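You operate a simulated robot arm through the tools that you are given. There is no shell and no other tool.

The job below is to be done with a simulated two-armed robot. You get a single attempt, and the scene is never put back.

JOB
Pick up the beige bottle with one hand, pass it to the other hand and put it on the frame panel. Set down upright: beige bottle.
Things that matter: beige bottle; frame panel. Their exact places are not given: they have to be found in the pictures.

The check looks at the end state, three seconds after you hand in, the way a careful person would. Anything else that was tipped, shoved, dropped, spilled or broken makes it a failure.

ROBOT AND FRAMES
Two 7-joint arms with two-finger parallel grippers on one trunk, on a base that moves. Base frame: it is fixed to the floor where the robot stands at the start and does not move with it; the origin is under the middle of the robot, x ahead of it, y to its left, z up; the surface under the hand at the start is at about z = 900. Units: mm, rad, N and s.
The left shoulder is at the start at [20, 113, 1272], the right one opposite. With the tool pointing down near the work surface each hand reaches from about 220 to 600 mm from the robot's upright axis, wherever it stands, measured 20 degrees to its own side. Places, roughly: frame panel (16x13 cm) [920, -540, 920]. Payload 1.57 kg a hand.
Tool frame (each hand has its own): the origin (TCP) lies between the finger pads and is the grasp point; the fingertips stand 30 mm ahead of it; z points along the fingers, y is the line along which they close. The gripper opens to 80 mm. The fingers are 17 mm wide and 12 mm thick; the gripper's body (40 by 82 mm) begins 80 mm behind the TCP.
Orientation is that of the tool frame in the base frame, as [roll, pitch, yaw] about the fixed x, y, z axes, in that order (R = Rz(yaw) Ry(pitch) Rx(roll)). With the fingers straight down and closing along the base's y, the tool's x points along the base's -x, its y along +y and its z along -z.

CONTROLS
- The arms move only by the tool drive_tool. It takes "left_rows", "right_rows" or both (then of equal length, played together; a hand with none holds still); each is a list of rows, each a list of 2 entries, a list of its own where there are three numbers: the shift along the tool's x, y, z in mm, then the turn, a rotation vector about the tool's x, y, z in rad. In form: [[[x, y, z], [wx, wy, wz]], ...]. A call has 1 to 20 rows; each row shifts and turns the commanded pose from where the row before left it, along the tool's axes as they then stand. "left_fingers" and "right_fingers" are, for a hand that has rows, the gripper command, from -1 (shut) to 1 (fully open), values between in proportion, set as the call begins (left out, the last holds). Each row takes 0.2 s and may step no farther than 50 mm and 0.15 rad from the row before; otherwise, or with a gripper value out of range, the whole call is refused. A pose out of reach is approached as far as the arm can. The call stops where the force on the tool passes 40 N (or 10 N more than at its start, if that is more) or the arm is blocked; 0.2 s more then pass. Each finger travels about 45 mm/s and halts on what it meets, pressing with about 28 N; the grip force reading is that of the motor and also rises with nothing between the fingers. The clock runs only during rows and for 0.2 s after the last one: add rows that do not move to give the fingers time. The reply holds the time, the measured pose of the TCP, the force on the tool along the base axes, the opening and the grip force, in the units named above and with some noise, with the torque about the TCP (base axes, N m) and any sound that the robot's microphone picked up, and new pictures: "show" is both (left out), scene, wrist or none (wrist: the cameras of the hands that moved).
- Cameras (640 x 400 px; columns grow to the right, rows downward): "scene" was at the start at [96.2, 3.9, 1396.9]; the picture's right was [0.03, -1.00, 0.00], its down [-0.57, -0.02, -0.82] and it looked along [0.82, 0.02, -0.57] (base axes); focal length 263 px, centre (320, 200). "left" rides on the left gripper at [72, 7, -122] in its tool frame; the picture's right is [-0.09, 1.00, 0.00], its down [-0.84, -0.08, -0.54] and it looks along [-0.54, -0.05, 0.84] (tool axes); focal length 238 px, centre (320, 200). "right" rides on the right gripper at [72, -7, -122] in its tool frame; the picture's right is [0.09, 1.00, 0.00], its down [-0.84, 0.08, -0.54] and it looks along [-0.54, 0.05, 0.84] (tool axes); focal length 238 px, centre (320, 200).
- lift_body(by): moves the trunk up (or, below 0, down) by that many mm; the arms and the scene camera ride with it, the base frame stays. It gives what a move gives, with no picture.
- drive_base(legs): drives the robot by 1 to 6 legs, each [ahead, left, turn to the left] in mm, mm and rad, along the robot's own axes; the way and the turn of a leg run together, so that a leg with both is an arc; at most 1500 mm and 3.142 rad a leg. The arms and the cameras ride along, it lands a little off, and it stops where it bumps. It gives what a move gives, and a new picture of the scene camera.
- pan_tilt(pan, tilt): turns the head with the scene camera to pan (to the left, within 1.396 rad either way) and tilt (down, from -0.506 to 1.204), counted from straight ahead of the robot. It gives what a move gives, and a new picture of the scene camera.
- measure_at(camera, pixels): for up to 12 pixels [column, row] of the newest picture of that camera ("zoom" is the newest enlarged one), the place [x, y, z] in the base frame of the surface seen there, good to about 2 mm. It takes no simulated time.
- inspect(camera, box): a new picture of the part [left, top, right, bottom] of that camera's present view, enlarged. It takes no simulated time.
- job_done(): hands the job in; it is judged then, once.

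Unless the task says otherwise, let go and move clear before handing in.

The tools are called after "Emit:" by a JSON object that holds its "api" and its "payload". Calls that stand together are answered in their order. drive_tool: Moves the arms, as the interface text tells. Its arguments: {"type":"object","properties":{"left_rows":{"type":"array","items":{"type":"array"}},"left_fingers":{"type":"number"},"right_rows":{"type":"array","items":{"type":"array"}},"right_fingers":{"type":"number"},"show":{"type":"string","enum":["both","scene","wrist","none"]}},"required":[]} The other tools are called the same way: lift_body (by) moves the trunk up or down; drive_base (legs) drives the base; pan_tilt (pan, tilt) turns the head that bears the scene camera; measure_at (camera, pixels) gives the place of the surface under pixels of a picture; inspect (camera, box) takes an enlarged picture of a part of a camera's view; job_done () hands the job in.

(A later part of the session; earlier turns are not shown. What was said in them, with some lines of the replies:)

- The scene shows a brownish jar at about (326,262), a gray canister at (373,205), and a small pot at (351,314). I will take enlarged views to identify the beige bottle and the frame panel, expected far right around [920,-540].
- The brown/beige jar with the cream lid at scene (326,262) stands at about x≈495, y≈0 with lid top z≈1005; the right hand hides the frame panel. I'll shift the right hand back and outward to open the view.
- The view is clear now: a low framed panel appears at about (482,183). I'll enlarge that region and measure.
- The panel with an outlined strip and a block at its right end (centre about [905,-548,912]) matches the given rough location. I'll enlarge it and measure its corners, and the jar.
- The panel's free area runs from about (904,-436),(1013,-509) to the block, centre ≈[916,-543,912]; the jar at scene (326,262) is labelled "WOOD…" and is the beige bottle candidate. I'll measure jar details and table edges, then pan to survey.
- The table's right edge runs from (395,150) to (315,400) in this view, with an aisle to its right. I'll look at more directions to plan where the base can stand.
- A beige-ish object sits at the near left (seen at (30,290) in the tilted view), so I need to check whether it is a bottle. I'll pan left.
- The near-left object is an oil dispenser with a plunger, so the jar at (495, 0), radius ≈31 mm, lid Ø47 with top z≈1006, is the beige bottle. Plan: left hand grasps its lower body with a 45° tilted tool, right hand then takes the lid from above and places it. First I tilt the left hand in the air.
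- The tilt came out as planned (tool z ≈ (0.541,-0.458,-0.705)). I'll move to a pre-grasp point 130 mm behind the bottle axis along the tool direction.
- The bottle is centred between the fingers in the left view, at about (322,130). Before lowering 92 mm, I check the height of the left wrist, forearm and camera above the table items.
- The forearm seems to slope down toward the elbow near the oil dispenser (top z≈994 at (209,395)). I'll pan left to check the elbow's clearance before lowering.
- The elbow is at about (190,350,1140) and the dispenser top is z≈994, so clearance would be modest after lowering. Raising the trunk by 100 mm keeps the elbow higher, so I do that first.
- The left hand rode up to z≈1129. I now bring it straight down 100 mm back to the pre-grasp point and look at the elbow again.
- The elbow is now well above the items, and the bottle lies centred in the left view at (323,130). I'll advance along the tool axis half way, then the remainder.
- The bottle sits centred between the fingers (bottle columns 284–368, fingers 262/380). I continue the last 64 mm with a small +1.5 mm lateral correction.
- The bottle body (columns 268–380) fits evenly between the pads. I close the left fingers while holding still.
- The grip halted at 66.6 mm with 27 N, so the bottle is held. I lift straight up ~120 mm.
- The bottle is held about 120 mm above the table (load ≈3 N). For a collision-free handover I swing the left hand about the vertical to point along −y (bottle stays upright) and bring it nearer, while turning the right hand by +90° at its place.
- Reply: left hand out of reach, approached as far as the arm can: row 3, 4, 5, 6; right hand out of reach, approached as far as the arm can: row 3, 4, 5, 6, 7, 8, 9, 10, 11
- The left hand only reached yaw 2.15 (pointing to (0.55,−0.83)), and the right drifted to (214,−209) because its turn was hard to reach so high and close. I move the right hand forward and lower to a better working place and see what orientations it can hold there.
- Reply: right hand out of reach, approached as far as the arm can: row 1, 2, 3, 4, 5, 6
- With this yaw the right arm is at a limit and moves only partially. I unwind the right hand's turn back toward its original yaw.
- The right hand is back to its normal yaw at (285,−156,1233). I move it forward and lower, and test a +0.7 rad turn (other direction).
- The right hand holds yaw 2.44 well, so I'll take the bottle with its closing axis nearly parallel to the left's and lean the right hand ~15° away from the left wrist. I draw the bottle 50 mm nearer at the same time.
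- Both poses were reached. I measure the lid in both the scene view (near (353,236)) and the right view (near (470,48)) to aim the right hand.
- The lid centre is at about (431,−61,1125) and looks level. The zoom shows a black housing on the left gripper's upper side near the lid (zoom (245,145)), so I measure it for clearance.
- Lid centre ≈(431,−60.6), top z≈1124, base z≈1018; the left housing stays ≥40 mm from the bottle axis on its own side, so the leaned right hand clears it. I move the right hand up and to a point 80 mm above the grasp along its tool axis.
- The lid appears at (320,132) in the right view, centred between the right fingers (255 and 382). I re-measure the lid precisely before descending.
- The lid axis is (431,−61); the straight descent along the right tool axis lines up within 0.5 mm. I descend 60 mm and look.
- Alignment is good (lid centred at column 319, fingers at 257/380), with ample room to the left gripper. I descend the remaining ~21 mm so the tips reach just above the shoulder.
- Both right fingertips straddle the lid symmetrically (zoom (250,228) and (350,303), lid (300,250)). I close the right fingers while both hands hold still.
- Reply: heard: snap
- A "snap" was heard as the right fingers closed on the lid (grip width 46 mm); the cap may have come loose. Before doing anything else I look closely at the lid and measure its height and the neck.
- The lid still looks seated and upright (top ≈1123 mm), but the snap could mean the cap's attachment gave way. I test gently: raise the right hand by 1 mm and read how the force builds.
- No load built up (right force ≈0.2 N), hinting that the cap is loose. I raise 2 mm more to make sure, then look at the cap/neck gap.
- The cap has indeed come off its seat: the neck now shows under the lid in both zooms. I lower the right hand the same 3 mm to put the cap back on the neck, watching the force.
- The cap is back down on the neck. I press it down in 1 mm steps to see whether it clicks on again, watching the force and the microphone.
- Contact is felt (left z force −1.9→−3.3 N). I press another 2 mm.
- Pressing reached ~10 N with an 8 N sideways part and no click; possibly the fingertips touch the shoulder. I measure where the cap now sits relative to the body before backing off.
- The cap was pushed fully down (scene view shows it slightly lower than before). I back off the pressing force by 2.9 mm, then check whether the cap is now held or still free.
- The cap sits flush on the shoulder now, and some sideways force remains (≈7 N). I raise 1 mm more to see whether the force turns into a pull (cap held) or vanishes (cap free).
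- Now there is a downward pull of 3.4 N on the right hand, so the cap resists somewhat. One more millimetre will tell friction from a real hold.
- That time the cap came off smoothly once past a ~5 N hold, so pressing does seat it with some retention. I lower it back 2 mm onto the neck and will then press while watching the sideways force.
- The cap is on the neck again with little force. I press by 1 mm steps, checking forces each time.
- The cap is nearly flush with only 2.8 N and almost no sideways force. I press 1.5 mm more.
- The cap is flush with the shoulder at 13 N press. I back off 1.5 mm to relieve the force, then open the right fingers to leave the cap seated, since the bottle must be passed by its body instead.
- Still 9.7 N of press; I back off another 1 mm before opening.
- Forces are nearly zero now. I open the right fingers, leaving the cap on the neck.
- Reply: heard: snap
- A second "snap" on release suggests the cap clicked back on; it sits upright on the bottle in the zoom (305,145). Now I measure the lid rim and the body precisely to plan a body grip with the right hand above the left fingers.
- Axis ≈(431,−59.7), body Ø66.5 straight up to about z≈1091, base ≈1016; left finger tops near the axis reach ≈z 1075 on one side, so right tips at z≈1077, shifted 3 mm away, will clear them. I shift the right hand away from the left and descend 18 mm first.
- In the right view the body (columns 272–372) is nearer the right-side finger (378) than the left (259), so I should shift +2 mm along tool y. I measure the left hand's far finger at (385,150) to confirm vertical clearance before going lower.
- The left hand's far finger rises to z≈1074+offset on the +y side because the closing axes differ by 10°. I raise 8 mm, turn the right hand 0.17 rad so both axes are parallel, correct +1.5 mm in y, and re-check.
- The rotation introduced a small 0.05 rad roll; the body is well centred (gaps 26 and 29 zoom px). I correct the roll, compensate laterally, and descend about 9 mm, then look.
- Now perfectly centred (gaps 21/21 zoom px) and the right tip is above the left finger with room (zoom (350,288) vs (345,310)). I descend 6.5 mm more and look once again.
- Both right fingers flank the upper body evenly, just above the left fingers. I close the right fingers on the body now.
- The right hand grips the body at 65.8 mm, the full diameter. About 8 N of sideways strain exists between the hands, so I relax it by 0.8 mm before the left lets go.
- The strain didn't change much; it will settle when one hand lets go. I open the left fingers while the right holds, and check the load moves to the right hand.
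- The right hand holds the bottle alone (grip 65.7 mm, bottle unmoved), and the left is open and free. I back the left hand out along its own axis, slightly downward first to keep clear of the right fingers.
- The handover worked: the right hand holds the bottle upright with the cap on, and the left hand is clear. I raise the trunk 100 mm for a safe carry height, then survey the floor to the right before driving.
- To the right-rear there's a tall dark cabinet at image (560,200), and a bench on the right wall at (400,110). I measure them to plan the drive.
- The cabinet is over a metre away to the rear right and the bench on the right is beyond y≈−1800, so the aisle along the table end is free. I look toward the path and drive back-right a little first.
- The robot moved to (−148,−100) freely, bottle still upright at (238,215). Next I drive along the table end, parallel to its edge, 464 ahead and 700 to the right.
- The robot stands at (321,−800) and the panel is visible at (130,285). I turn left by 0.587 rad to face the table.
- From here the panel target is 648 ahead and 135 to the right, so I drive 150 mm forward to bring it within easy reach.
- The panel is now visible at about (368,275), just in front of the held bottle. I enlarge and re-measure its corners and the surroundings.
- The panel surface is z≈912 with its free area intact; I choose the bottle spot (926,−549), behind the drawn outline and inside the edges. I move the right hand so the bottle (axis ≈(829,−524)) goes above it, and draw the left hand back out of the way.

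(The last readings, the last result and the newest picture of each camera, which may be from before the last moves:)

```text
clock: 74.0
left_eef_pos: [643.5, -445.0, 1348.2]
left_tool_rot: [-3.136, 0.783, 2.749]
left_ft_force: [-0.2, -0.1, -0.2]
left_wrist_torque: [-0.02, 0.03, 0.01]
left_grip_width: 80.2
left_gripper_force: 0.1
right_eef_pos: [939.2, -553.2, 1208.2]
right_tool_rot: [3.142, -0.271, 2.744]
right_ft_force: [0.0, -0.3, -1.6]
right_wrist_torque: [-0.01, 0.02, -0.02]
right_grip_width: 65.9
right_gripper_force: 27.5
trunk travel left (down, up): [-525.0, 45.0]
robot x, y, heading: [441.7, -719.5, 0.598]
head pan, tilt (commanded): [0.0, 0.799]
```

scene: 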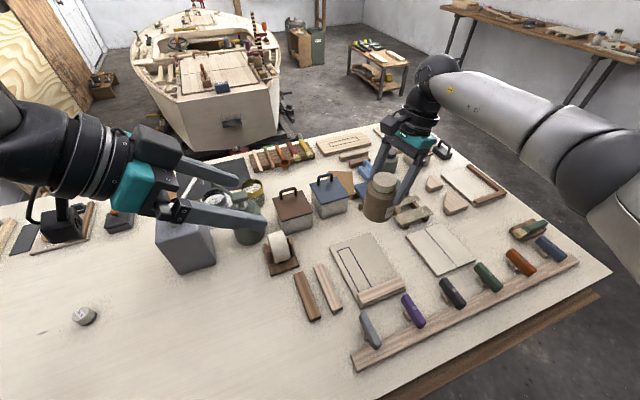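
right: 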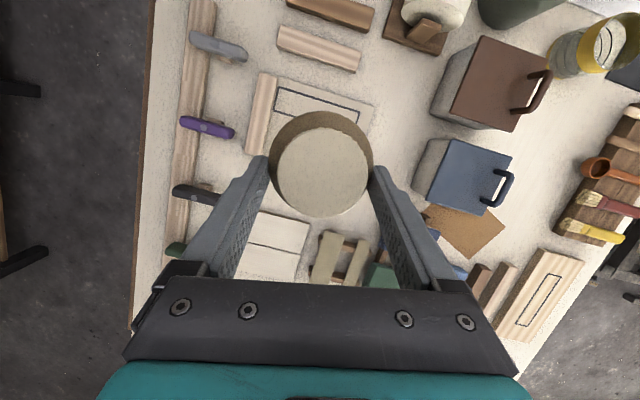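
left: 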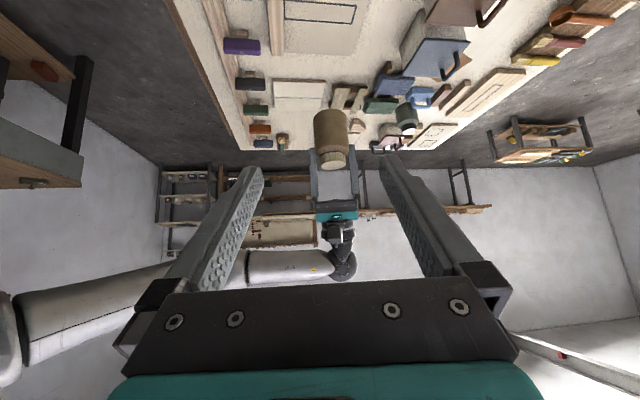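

The bottle hangs above the panel. I measure the lid's centre to check its position over the target before lowering.

Emit:
{"api": "inspect", "payload": {"camera": "scene", "box": [340, 150, 430, 240]}}

Emit:
{"api": "measure_at", "payload": {"camera": "right", "pixels": [[322, 170], [280, 170], [364, 170], [322, 132], [322, 210], [294, 140], [350, 200], [350, 140], [294, 200]]}}

```text
4.44 times, centred on (385, 195) of scene
```

zoom: 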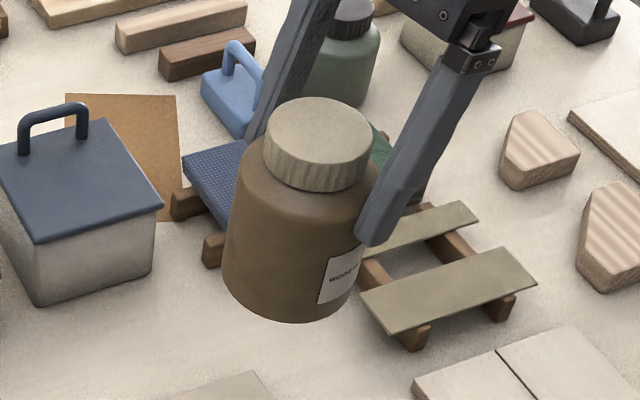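

```text
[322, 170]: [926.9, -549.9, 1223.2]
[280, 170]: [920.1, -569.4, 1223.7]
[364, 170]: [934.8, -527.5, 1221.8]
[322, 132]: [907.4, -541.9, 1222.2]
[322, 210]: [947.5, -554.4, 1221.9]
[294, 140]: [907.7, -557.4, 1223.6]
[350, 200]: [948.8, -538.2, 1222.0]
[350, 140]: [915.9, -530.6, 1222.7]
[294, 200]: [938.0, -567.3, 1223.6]
```

The lid centre is (927.5,−548.3), within 2 mm of the chosen spot; the base hangs at z≈1116. I check the right elbow's height, then lower the trunk in stages.

Emit:
{"api": "measure_at", "payload": {"camera": "scene", "pixels": [[600, 180], [620, 230], [590, 130], [540, 110], [435, 100], [60, 215], [60, 235]]}}

Emit:
{"api": "lift_body", "payload": {"by": -120}}

```text
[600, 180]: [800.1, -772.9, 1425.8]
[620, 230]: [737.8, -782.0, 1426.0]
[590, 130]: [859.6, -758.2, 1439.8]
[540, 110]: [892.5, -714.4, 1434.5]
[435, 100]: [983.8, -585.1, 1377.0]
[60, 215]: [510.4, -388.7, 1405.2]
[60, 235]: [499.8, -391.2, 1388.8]
```

```text
clock: 75.5
left_eef_pos: [645.1, -445.3, 1229.0]
left_tool_rot: [-3.14, 0.786, 2.752]
left_ft_force: [-0.5, 0.1, 0.2]
left_wrist_torque: [0.01, 0.01, 0.04]
left_grip_width: 79.9
left_gripper_force: 0.0
right_eef_pos: [939.5, -553.5, 1089.6]
right_tool_rot: [-3.141, -0.271, 2.743]
right_ft_force: [0.0, 0.8, -2.0]
right_wrist_torque: [-0.05, -0.02, -0.02]
right_grip_width: 65.8
right_gripper_force: 27.7
trunk travel left (down, up): [-405.0, 165.0]
robot x, y, heading: [441.1, -718.2, 0.604]
head pan, tilt (commanded): [0.0, 0.799]
```

Emit:
{"api": "lift_body", "payload": {"by": -50}}

Emit:
{"api": "pan_tilt", "payload": {"pan": -0.1, "tilt": 0.75}}

Emit:
{"api": "inspect", "payload": {"camera": "scene", "box": [340, 170, 480, 310]}}

```text
clock: 76.5
left_eef_pos: [643.7, -444.7, 1178.9]
left_tool_rot: [-3.14, 0.784, 2.753]
left_ft_force: [0.7, -1.3, 0.3]
left_wrist_torque: [0.01, 0.04, -0.01]
left_grip_width: 80.0
left_gripper_force: 0.1
right_eef_pos: [940.5, -553.4, 1038.6]
right_tool_rot: [-3.141, -0.269, 2.741]
right_ft_force: [0.6, 1.1, -2.1]
right_wrist_torque: [0.0, -0.05, -0.01]
right_grip_width: 66.1
right_gripper_force: 28.0
trunk travel left (down, up): [-355.0, 215.0]
robot x, y, heading: [440.9, -718.6, 0.6]
head pan, tilt (commanded): [0.0, 0.799]
```

```text
clock: 77.1
left_eef_pos: [645.2, -445.2, 1179.9]
left_tool_rot: [-3.139, 0.786, 2.752]
left_ft_force: [0.2, 0.1, -0.7]
left_wrist_torque: [-0.02, 0.0, 0.0]
left_grip_width: 80.2
left_gripper_force: 0.1
right_eef_pos: [938.8, -551.5, 1037.9]
right_tool_rot: [3.141, -0.27, 2.742]
right_ft_force: [0.4, 0.4, -2.2]
right_wrist_torque: [-0.02, 0.0, 0.0]
right_grip_width: 65.9
right_gripper_force: 27.6
trunk travel left (down, up): [-355.0, 215.0]
robot x, y, heading: [443.2, -714.6, 0.6]
head pan, tilt (commanded): [-0.099, 0.75]
```

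scene: 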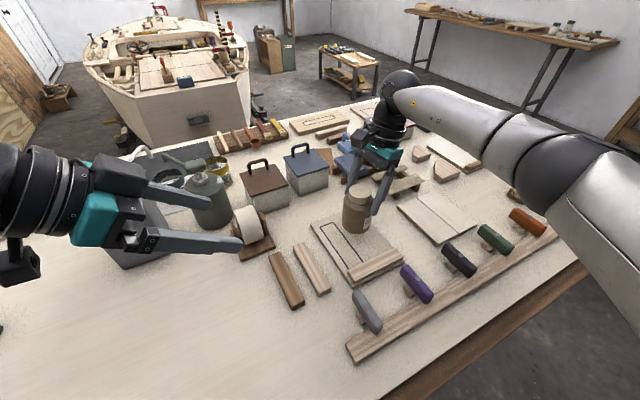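

```text
2.86 times, centred on (410, 240) of scene
```

zoom: 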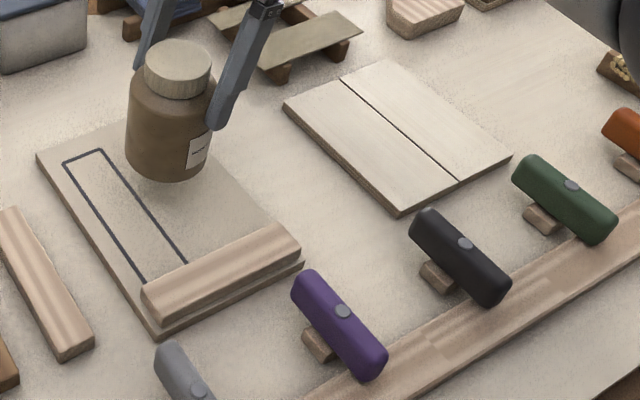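

The bottle hovers about 34 mm above the panel. I take a closer view and measure the lid and the bottle's lower edge against the panel.

Emit:
{"api": "inspect", "payload": {"camera": "scene", "box": [310, 170, 410, 290]}}

Emit:
{"api": "measure_at", "payload": {"camera": "right", "pixels": [[322, 170], [280, 170], [364, 170], [322, 132], [322, 210], [294, 140], [350, 200], [350, 140], [294, 200]]}}

Emit:
{"api": "inspect", "payload": {"camera": "right", "box": [180, 60, 460, 260]}}

```text
3.33 times, centred on (360, 230) of scene
```

zoom: 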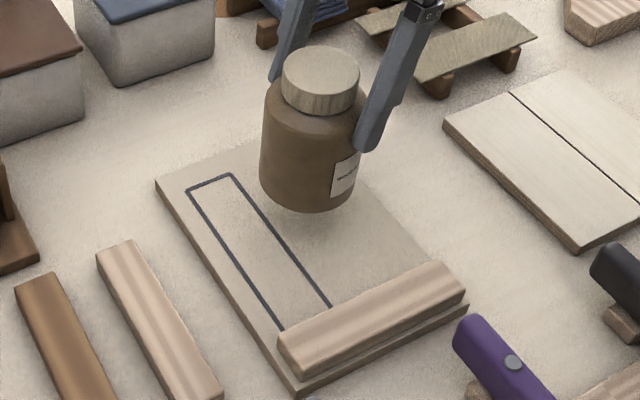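

```text
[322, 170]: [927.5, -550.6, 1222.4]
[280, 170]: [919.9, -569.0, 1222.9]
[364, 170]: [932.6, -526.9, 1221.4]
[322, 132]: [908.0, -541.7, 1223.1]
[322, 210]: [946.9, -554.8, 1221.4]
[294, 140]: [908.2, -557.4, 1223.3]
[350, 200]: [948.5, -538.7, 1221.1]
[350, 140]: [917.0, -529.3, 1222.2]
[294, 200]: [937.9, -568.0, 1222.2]
```

```text
2.00 times, centred on (320, 160) of right
```

zoom: 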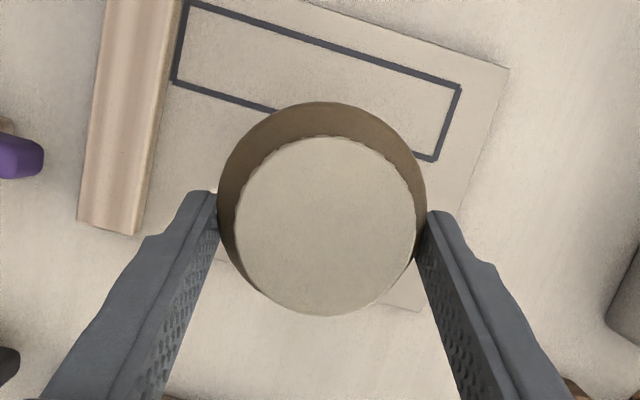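

The shown right-camera numbers came from the older picture, so I measure again on the newest right zoom: lid rim, panel corners, block edge.

Emit:
{"api": "measure_at", "payload": {"camera": "zoom", "pixels": [[326, 226], [236, 226], [414, 226], [326, 140], [326, 312], [264, 165], [388, 290], [388, 165], [264, 290], [508, 68], [420, 308], [140, 232]]}}

Emit:
{"api": "inspect", "payload": {"camera": "scene", "box": [330, 175, 390, 250]}}

```text
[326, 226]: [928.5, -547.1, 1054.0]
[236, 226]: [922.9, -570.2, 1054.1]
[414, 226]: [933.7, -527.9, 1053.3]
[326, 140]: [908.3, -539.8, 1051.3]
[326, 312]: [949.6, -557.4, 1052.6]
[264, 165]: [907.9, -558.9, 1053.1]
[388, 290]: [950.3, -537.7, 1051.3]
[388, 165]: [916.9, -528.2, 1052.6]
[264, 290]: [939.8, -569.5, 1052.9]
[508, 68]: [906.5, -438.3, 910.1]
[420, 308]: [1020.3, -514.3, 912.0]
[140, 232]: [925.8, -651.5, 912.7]
```

```text
5.33 times, centred on (360, 212) of scene
```

zoom: 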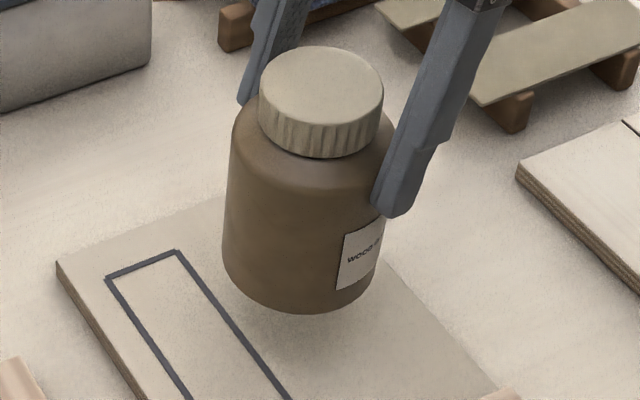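

The bottle is over the panel at about 82 mm from its front edge and 79 mm from its left edge, level, base ≈35 mm above the panel. I lower 28 mm straight down with the arm.

Emit:
{"api": "drive_tool", "payload": {"right_rows": [[[-1.88, 0, 6.74], [0, 0, 0]], [[-1.88, 0, 6.74], [0, 0, 0]], [[-1.88, 0, 6.74], [0, 0, 0]], [[-1.88, 0, 6.74], [0, 0, 0]], [[0, 0, 0], [0, 0, 0]], [[0, 0, 0], [0, 0, 0]]], "right_fingers": -1, "show": "wrist"}}

Emit:
{"api": "inspect", "payload": {"camera": "scene", "box": [330, 175, 390, 250]}}

```text
clock: 78.5
left_eef_pos: [643.7, -445.8, 1179.9]
left_tool_rot: [-3.139, 0.786, 2.752]
left_ft_force: [0.7, -0.3, -0.5]
left_wrist_torque: [0.02, 0.01, -0.01]
left_grip_width: 80.0
left_gripper_force: 0.2
right_eef_pos: [940.0, -554.1, 1009.5]
right_tool_rot: [-3.141, -0.271, 2.741]
right_ft_force: [-0.1, -0.3, -1.5]
right_wrist_torque: [0.01, -0.03, -0.01]
right_grip_width: 65.7
right_gripper_force: 28.5
trunk travel left (down, up): [-355.0, 215.0]
robot x, y, heading: [445.1, -719.8, 0.596]
head pan, tilt (commanded): [-0.099, 0.75]
```

right: 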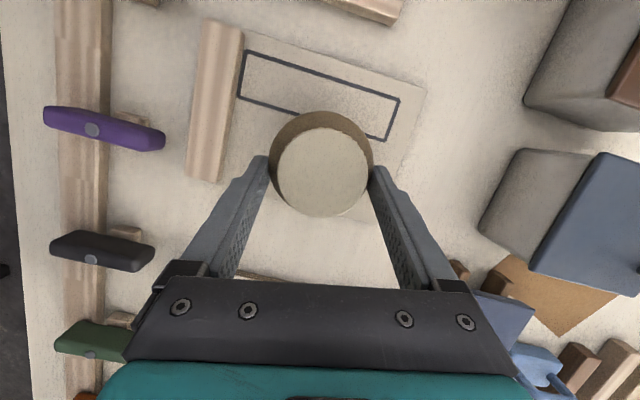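

```text
5.33 times, centred on (360, 212) of scene
```

zoom: 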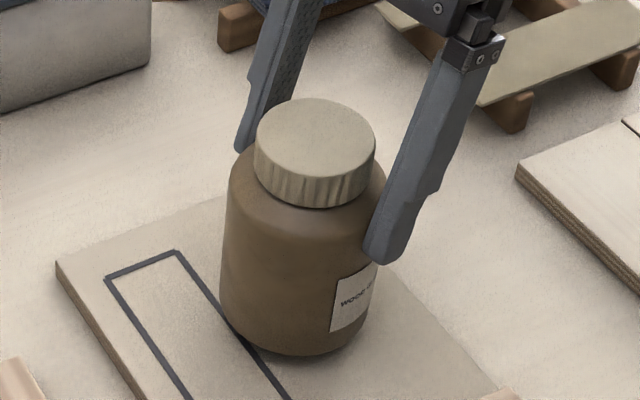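

The base is now only ~6 mm above the panel. I lower in small steps, reading the force for touch-down.

Emit:
{"api": "drive_tool", "payload": {"right_rows": [[[-0.4, 0, 1.45], [0, 0, 0]], [[-0.4, 0, 1.45], [0, 0, 0]], [[-0.2, 0, 0.9], [0, 0, 0]], [[0, 0, 0], [0, 0, 0]]], "right_fingers": -1, "show": "none"}}

```text
clock: 79.5
left_eef_pos: [645.3, -445.5, 1179.2]
left_tool_rot: [-3.138, 0.784, 2.752]
left_ft_force: [0.1, 0.1, 0.5]
left_wrist_torque: [-0.01, -0.01, 0.0]
left_grip_width: 80.1
left_gripper_force: 0.0
right_eef_pos: [938.8, -552.6, 1005.9]
right_tool_rot: [-3.14, -0.273, 2.742]
right_ft_force: [-0.1, -0.3, -1.8]
right_wrist_torque: [-0.05, -0.05, -0.01]
right_grip_width: 65.9
right_gripper_force: 28.1
trunk travel left (down, up): [-355.0, 215.0]
robot x, y, heading: [440.5, -719.6, 0.6]
head pan, tilt (commanded): [-0.099, 0.75]
```

Emit:
{"api": "drive_tool", "payload": {"right_rows": [[[-0.27, 0, 0.96], [0, 0, 0]], [[0, 0, 0], [0, 0, 0]], [[0, 0, 0], [0, 0, 0]]], "right_fingers": -1, "show": "none"}}

```text
clock: 80.3
left_eef_pos: [644.0, -444.8, 1179.6]
left_tool_rot: [-3.138, 0.785, 2.753]
left_ft_force: [0.6, 0.1, -0.6]
left_wrist_torque: [0.01, 0.02, -0.01]
left_grip_width: 79.8
left_gripper_force: 0.0
right_eef_pos: [939.3, -553.7, 1005.1]
right_tool_rot: [-3.14, -0.269, 2.743]
right_ft_force: [1.1, -0.2, -2.1]
right_wrist_torque: [-0.05, -0.02, 0.02]
right_grip_width: 65.9
right_gripper_force: 28.0
trunk travel left (down, up): [-355.0, 215.0]
robot x, y, heading: [442.5, -715.7, 0.597]
head pan, tilt (commanded): [-0.099, 0.75]
```

No contact yet (force still ≈−2 N, the bottle's weight). I keep stepping down 1 mm at a time.

Emit:
{"api": "drive_tool", "payload": {"right_rows": [[[-0.27, 0, 0.96], [0, 0, 0]], [[0, 0, 0], [0, 0, 0]], [[0, 0, 0], [0, 0, 0]]], "right_fingers": -1, "show": "none"}}

Emit:
{"api": "inspect", "payload": {"camera": "scene", "box": [335, 195, 385, 255]}}

```text
clock: 81.1
left_eef_pos: [644.2, -445.7, 1179.7]
left_tool_rot: [-3.138, 0.787, 2.752]
left_ft_force: [-0.3, 0.4, -0.1]
left_wrist_torque: [0.01, 0.02, -0.01]
left_grip_width: 79.9
left_gripper_force: 0.0
right_eef_pos: [939.0, -552.7, 1004.6]
right_tool_rot: [-3.141, -0.27, 2.742]
right_ft_force: [-0.1, 0.3, -1.9]
right_wrist_torque: [-0.01, -0.01, 0.01]
right_grip_width: 65.8
right_gripper_force: 28.1
trunk travel left (down, up): [-355.0, 215.0]
robot x, y, heading: [438.5, -717.3, 0.597]
head pan, tilt (commanded): [-0.099, 0.75]
```

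```text
6.67 times, centred on (360, 225) of scene
```

zoom: 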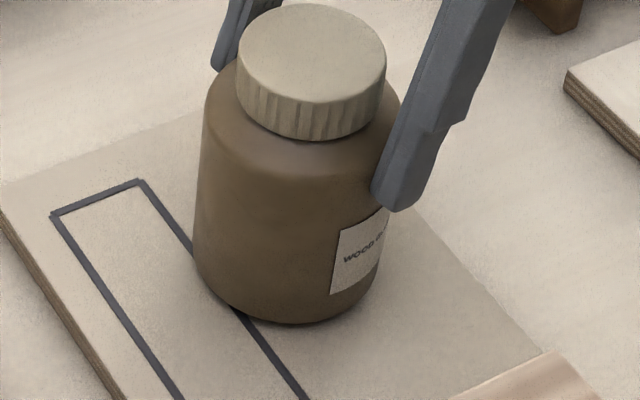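

Emit:
{"api": "drive_tool", "payload": {"right_rows": [[[-0.27, 0, 0.96], [0, 0, 0]], [[0, 0, 0], [0, 0, 0]], [[0, 0, 0], [0, 0, 0]]], "right_fingers": -1, "show": "none"}}

```text
clock: 81.9
left_eef_pos: [643.3, -446.0, 1179.5]
left_tool_rot: [-3.138, 0.784, 2.752]
left_ft_force: [-0.4, -0.9, 0.3]
left_wrist_torque: [-0.01, -0.01, 0.03]
left_grip_width: 80.0
left_gripper_force: 0.1
right_eef_pos: [939.4, -553.3, 1003.6]
right_tool_rot: [-3.141, -0.27, 2.742]
right_ft_force: [-0.2, -0.4, -2.2]
right_wrist_torque: [0.02, -0.03, -0.01]
right_grip_width: 66.0
right_gripper_force: 27.9
trunk travel left (down, up): [-355.0, 215.0]
robot x, y, heading: [441.2, -717.2, 0.598]
head pan, tilt (commanded): [-0.099, 0.75]
```

Still only the weight (−2.2 N) at TCP z≈1003.6. I continue in 1 mm steps.

Emit:
{"api": "drive_tool", "payload": {"right_rows": [[[-0.27, 0, 0.96], [0, 0, 0]], [[0, 0, 0], [0, 0, 0]], [[0, 0, 0], [0, 0, 0]]], "right_fingers": -1, "show": "none"}}

```text
clock: 82.7
left_eef_pos: [644.5, -446.0, 1180.4]
left_tool_rot: [-3.139, 0.785, 2.753]
left_ft_force: [0.5, -0.2, -0.5]
left_wrist_torque: [-0.02, 0.03, 0.01]
left_grip_width: 79.9
left_gripper_force: 0.0
right_eef_pos: [939.4, -553.2, 1003.4]
right_tool_rot: [3.14, -0.269, 2.741]
right_ft_force: [0.7, -0.7, 0.0]
right_wrist_torque: [-0.1, -0.11, -0.05]
right_grip_width: 65.9
right_gripper_force: 28.2
trunk travel left (down, up): [-355.0, 215.0]
robot x, y, heading: [442.0, -714.9, 0.594]
head pan, tilt (commanded): [-0.099, 0.75]
```

The weight has vanished from the right hand (−2.2→0.0 N): the bottle touches the panel. I settle it 0.6 mm more so it stands flat.

Emit:
{"api": "drive_tool", "payload": {"right_rows": [[[-0.16, 0, 0.58], [0, 0, 0]], [[0, 0, 0], [0, 0, 0]], [[0, 0, 0], [0, 0, 0]]], "right_fingers": -1, "show": "wrist"}}

Emit:
{"api": "inspect", "payload": {"camera": "scene", "box": [335, 195, 385, 255]}}

```text
clock: 83.5
left_eef_pos: [644.6, -444.7, 1179.7]
left_tool_rot: [-3.141, 0.785, 2.753]
left_ft_force: [-0.1, 0.1, -0.1]
left_wrist_torque: [-0.05, 0.03, 0.0]
left_grip_width: 80.2
left_gripper_force: 0.2
right_eef_pos: [940.7, -552.6, 1002.7]
right_tool_rot: [3.14, -0.269, 2.742]
right_ft_force: [2.2, -1.6, 6.8]
right_wrist_torque: [-0.27, -0.22, 0.05]
right_grip_width: 65.9
right_gripper_force: 27.8
trunk travel left (down, up): [-355.0, 215.0]
robot x, y, heading: [441.1, -718.6, 0.598]
head pan, tilt (commanded): [-0.099, 0.75]
```

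right: 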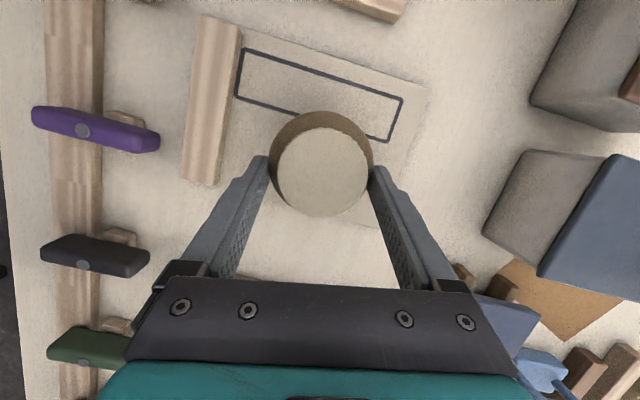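

```text
6.67 times, centred on (360, 225) of scene
```

zoom: 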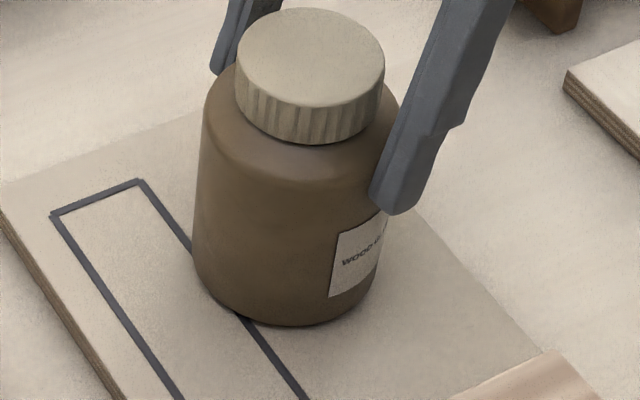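

It is pressing with ~9 N now. I ease up 0.4 mm to a light contact before opening.

Emit:
{"api": "drive_tool", "payload": {"right_rows": [[[0.12, 0, -0.42], [0, 0, 0]], [[0, 0, 0], [0, 0, 0]], [[0, 0, 0], [0, 0, 0]]], "right_fingers": -1, "show": "none"}}

```text
clock: 84.3
left_eef_pos: [645.2, -445.8, 1180.0]
left_tool_rot: [-3.14, 0.786, 2.753]
left_ft_force: [-0.7, 0.4, 0.0]
left_wrist_torque: [0.01, -0.02, -0.03]
left_grip_width: 80.2
left_gripper_force: 0.1
right_eef_pos: [939.2, -553.7, 1001.6]
right_tool_rot: [3.141, -0.272, 2.744]
right_ft_force: [1.5, 0.6, 5.4]
right_wrist_torque: [-0.12, -0.21, 0.02]
right_grip_width: 65.8
right_gripper_force: 27.6
trunk travel left (down, up): [-355.0, 215.0]
robot x, y, heading: [440.5, -717.8, 0.602]
head pan, tilt (commanded): [-0.099, 0.75]
```

Emit:
{"api": "drive_tool", "payload": {"right_rows": [[[0.1, 0, -0.35], [0, 0, 0]], [[0, 0, 0], [0, 0, 0]], [[0, 0, 0], [0, 0, 0]]], "right_fingers": -1, "show": "none"}}

```text
clock: 85.1
left_eef_pos: [644.8, -446.1, 1179.4]
left_tool_rot: [-3.14, 0.785, 2.751]
left_ft_force: [0.0, 0.5, -0.1]
left_wrist_torque: [0.0, 0.02, 0.0]
left_grip_width: 79.9
left_gripper_force: 0.2
right_eef_pos: [939.3, -552.2, 1002.7]
right_tool_rot: [3.141, -0.271, 2.743]
right_ft_force: [1.3, 0.0, 4.2]
right_wrist_torque: [-0.07, -0.23, 0.02]
right_grip_width: 65.8
right_gripper_force: 27.9
trunk travel left (down, up): [-355.0, 215.0]
robot x, y, heading: [440.2, -718.0, 0.596]
head pan, tilt (commanded): [-0.099, 0.75]
```

Contact is light now. I open the right fingers.

Emit:
{"api": "drive_tool", "payload": {"right_rows": [[[0, 0, 0], [0, 0, 0]], [[0, 0, 0], [0, 0, 0]], [[0, 0, 0], [0, 0, 0]], [[0, 0, 0], [0, 0, 0]]], "right_fingers": 1, "show": "wrist"}}

Emit:
{"api": "inspect", "payload": {"camera": "scene", "box": [335, 195, 385, 255]}}

Emit:
{"api": "inspect", "payload": {"camera": "right", "box": [220, 80, 420, 240]}}

```text
clock: 86.1
left_eef_pos: [643.1, -445.8, 1179.2]
left_tool_rot: [-3.138, 0.784, 2.751]
left_ft_force: [1.0, -1.0, 0.5]
left_wrist_torque: [0.03, -0.05, 0.01]
left_grip_width: 80.0
left_gripper_force: 0.1
right_eef_pos: [939.5, -552.6, 1003.2]
right_tool_rot: [-3.141, -0.271, 2.743]
right_ft_force: [-0.1, -0.1, 0.5]
right_wrist_torque: [0.01, -0.01, -0.01]
right_grip_width: 79.9
right_gripper_force: 0.1
trunk travel left (down, up): [-355.0, 215.0]
robot x, y, heading: [445.7, -720.2, 0.599]
head pan, tilt (commanded): [-0.099, 0.75]
```

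right: 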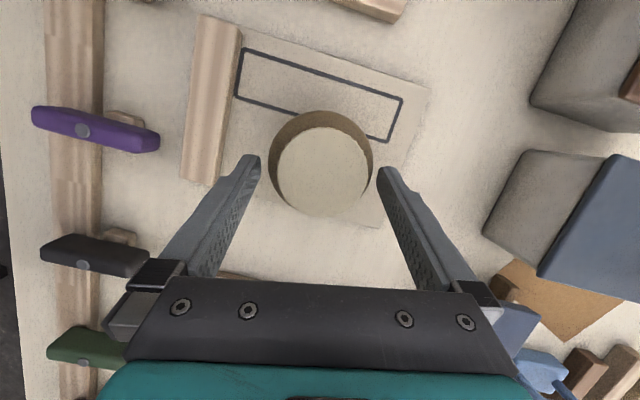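

```text
6.67 times, centred on (360, 225) of scene
```

zoom: 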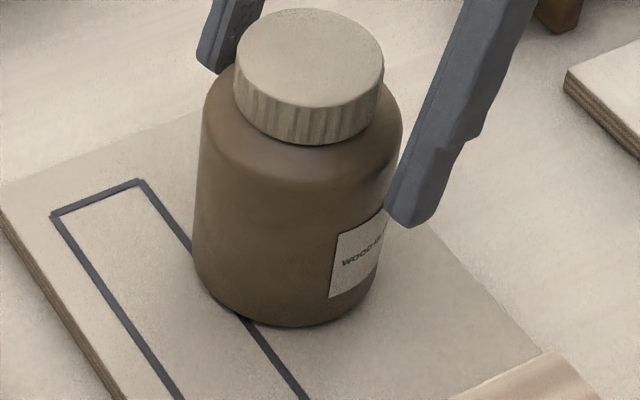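

```text
2.50 times, centred on (320, 160) of right
```

zoom: 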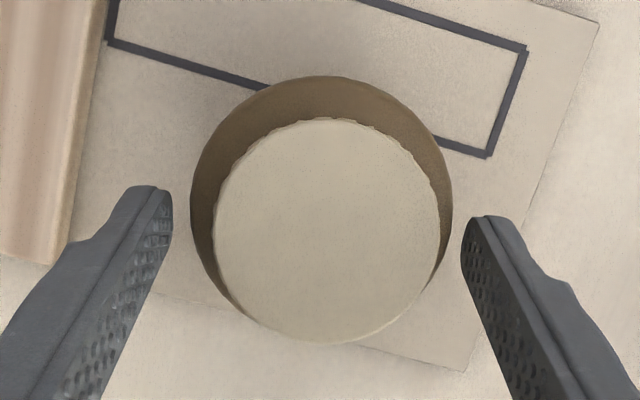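

The bottle stands by itself on the panel, cap on. The +y gap is slightly smaller (10 vs 18 px), so I nudge +1.2 mm while backing out along the tool axis.

Emit:
{"api": "drive_tool", "payload": {"right_rows": [[[0, 1.2, -2], [0, 0, 0]], [[0, 0, -10], [0, 0, 0]], [[0, 0, -20], [0, 0, 0]], [[0, 0, -30], [0, 0, 0]], [[0, 0, -40], [0, 0, 0]], [[0, 0, 0], [0, 0, 0]]], "right_fingers": 1, "show": "both"}}

Emit:
{"api": "inspect", "payload": {"camera": "scene", "box": [310, 180, 410, 280]}}

```text
clock: 87.5
left_eef_pos: [644.1, -446.8, 1179.2]
left_tool_rot: [-3.137, 0.788, 2.753]
left_ft_force: [0.1, -1.4, 0.5]
left_wrist_torque: [-0.06, 0.01, 0.0]
left_grip_width: 79.9
left_gripper_force: 0.0
right_eef_pos: [966.4, -560.6, 1100.3]
right_tool_rot: [-3.141, -0.271, 2.743]
right_ft_force: [0.4, -0.6, 0.0]
right_wrist_torque: [0.01, -0.02, -0.03]
right_grip_width: 79.8
right_gripper_force: 0.1
trunk travel left (down, up): [-355.0, 215.0]
robot x, y, heading: [440.8, -719.1, 0.605]
head pan, tilt (commanded): [-0.099, 0.75]
```

scene: 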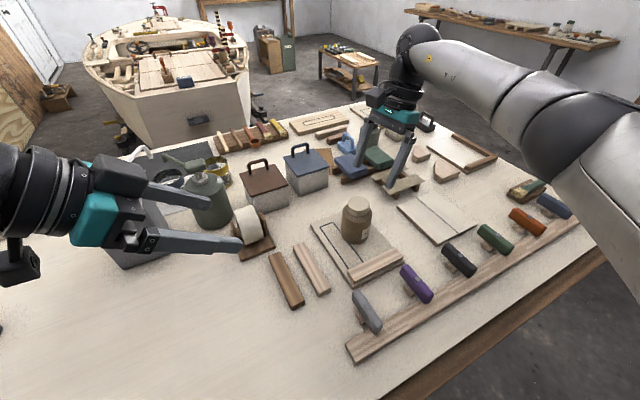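
right: 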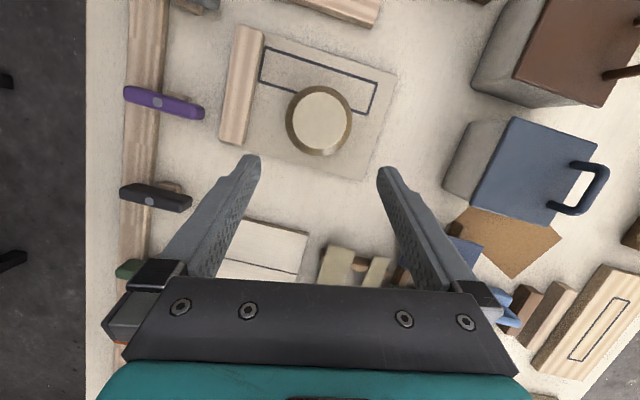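

```text
4.00 times, centred on (360, 230) of scene
```

zoom: 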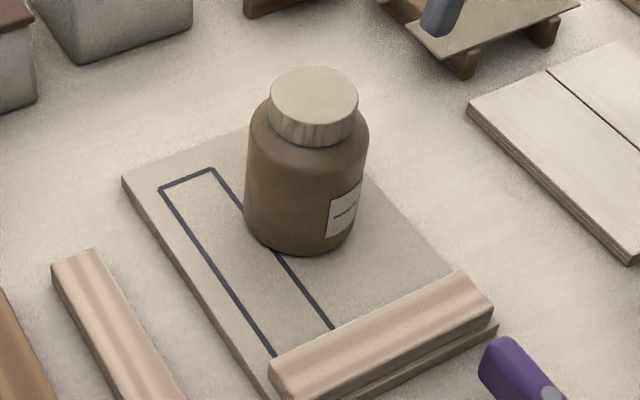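

The bottle stands upright on the panel and both hands are clear of it. I measure the lid and body to verify it is level, capped and inside the panel.

Emit:
{"api": "measure_at", "payload": {"camera": "zoom", "pixels": [[314, 95], [314, 72], [314, 118], [275, 95], [354, 95], [314, 135], [300, 160], [300, 190], [300, 220], [300, 248], [240, 200], [390, 230]]}}

Emit:
{"api": "measure_at", "payload": {"camera": "right", "pixels": [[320, 119], [296, 119], [345, 119], [320, 97], [320, 143], [303, 103], [338, 137], [395, 75], [365, 178], [240, 145], [258, 70]]}}

Emit:
{"api": "inspect", "payload": {"camera": "scene", "box": [335, 190, 385, 250]}}

```text
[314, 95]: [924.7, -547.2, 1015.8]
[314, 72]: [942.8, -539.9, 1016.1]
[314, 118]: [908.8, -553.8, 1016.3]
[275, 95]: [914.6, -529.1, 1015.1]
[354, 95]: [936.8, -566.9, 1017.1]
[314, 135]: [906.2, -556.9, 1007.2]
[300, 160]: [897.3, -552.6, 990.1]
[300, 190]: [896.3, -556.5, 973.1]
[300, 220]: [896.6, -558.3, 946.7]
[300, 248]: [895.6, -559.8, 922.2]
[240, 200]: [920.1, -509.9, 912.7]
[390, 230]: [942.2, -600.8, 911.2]
```

```text
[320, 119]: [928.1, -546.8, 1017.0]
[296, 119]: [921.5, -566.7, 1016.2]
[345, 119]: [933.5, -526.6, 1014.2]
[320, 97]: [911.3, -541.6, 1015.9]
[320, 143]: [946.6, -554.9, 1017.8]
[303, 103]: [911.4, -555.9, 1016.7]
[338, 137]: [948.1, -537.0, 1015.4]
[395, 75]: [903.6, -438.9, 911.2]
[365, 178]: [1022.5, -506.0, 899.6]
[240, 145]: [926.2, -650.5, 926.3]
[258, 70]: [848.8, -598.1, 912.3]
```

```text
6.67 times, centred on (360, 220) of scene
```

zoom: 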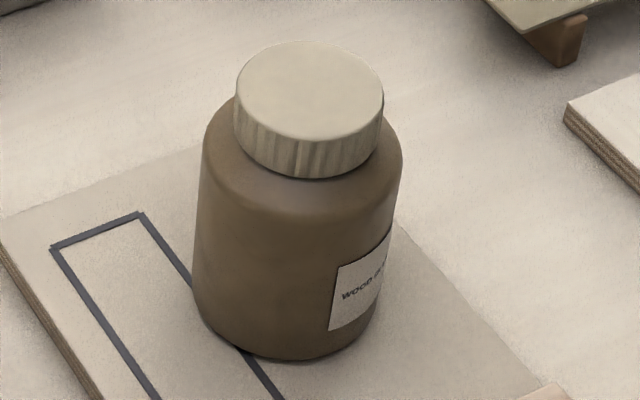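

The bottle is level within measurement noise, centred around (928,−548), lid top ≈1016, panel ≈912, well inside the panel's free area. I raise the right hand well clear and take a final look at the cap and surroundings.

Emit:
{"api": "drive_tool", "payload": {"right_rows": [[[0, 0, -35], [0, 0, 0]], [[0, 0, -35], [0, 0, 0]], [[10, 0, -30], [0, 0, 0]], [[0, 0, 0], [0, 0, 0]]], "right_fingers": 1, "show": "both"}}

Emit:
{"api": "inspect", "payload": {"camera": "right", "box": [220, 20, 420, 160]}}

Emit:
{"api": "inspect", "payload": {"camera": "left", "box": [200, 0, 440, 200]}}

```text
clock: 88.5
left_eef_pos: [643.9, -445.6, 1179.1]
left_tool_rot: [-3.139, 0.785, 2.752]
left_ft_force: [0.4, 0.1, -0.2]
left_wrist_torque: [-0.01, 0.0, -0.05]
left_grip_width: 79.9
left_gripper_force: 0.0
right_eef_pos: [981.7, -566.9, 1198.9]
right_tool_rot: [-3.14, -0.271, 2.742]
right_ft_force: [-0.9, 0.1, -0.1]
right_wrist_torque: [-0.01, -0.04, -0.04]
right_grip_width: 80.1
right_gripper_force: 0.0
trunk travel left (down, up): [-355.0, 215.0]
robot x, y, heading: [442.5, -720.2, 0.597]
head pan, tilt (commanded): [-0.099, 0.75]
```

scene: 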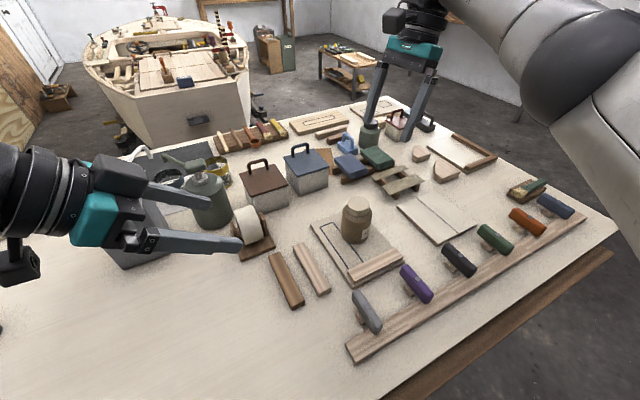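
right: 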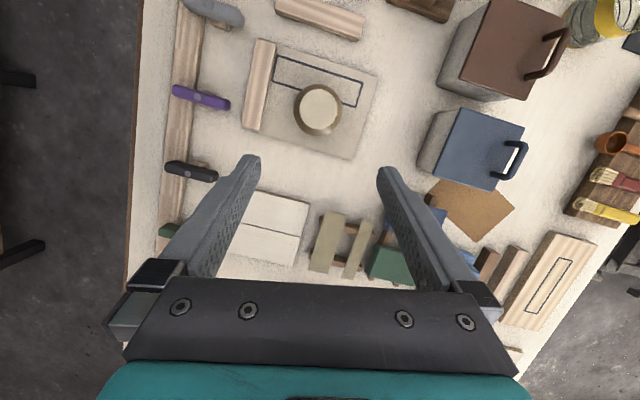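

```text
2.86 times, centred on (320, 90) of right
```

zoom: 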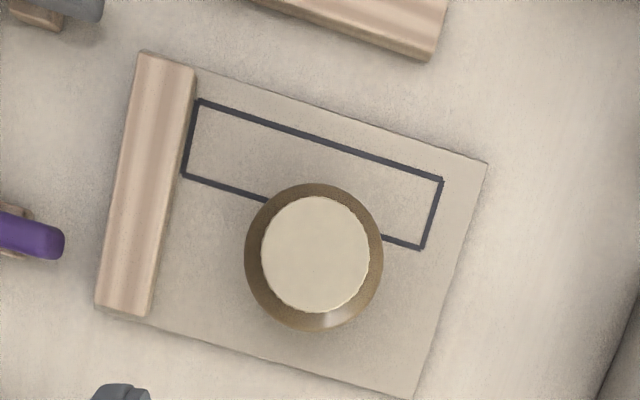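

```text
2.00 times, centred on (320, 100) of left
```

zoom: 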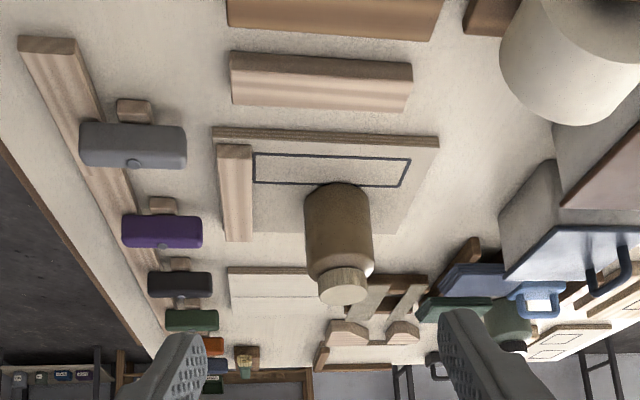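

The bottle is upright with its cap concentric, fully on the panel, nothing nearby disturbed. One last look to the left to confirm the other objects at the starting place are as before.

Emit:
{"api": "pan_tilt", "payload": {"pan": 0.75, "tilt": 0.65}}

```text
clock: 89.7
left_eef_pos: [643.9, -445.7, 1179.1]
left_tool_rot: [-3.139, 0.784, 2.753]
left_ft_force: [0.0, 1.0, -0.1]
left_wrist_torque: [-0.01, 0.05, 0.02]
left_grip_width: 79.9
left_gripper_force: 0.1
right_eef_pos: [981.1, -567.5, 1199.8]
right_tool_rot: [-3.14, -0.271, 2.742]
right_ft_force: [0.1, -1.0, 0.1]
right_wrist_torque: [0.0, 0.0, 0.02]
right_grip_width: 79.7
right_gripper_force: 0.0
trunk travel left (down, up): [-355.0, 215.0]
robot x, y, heading: [439.2, -718.0, 0.594]
head pan, tilt (commanded): [0.75, 0.649]
```

scene: 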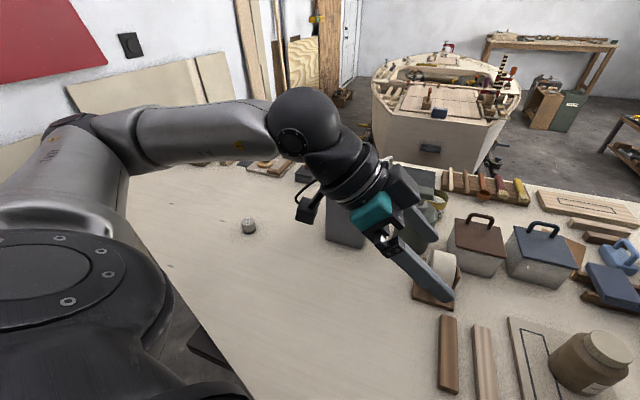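

The tack pot (249,226), canister and the other items stand as before, and the capped bottle stands on the panel (590,360), with both hands open and clear. I hand the job in.

Emit:
{"api": "job_done", "payload": {}}

```text
The job is handed in.
```

The beige bottle is standing upright on the frame panel with its cap on, and the job is handed in. The left hand picked it up, passed it in the air to the right hand, and the right hand set it down.

- **Cap came off once:** My first attempt to take the bottle in the right hand gripped it by the cap, and the cap came off the neck with a "snap". I pressed it back on, and there was a second "snap" when I let go. The right hand then took the bottle by its body. The cap stayed on for the rest of the job. I think it latched again, but I did not test that. It now sits about 2 mm lower than at the start.
- **Where it stands:** The bottle is near the middle of the panel's free area. Its front edge just touches the outline drawn on the panel.
- **Everything else:** In the last pictures, nothing I could see had been tipped or moved. The robot's arm and hand hid part of where it started. Both hands are open and clear of the bottle.
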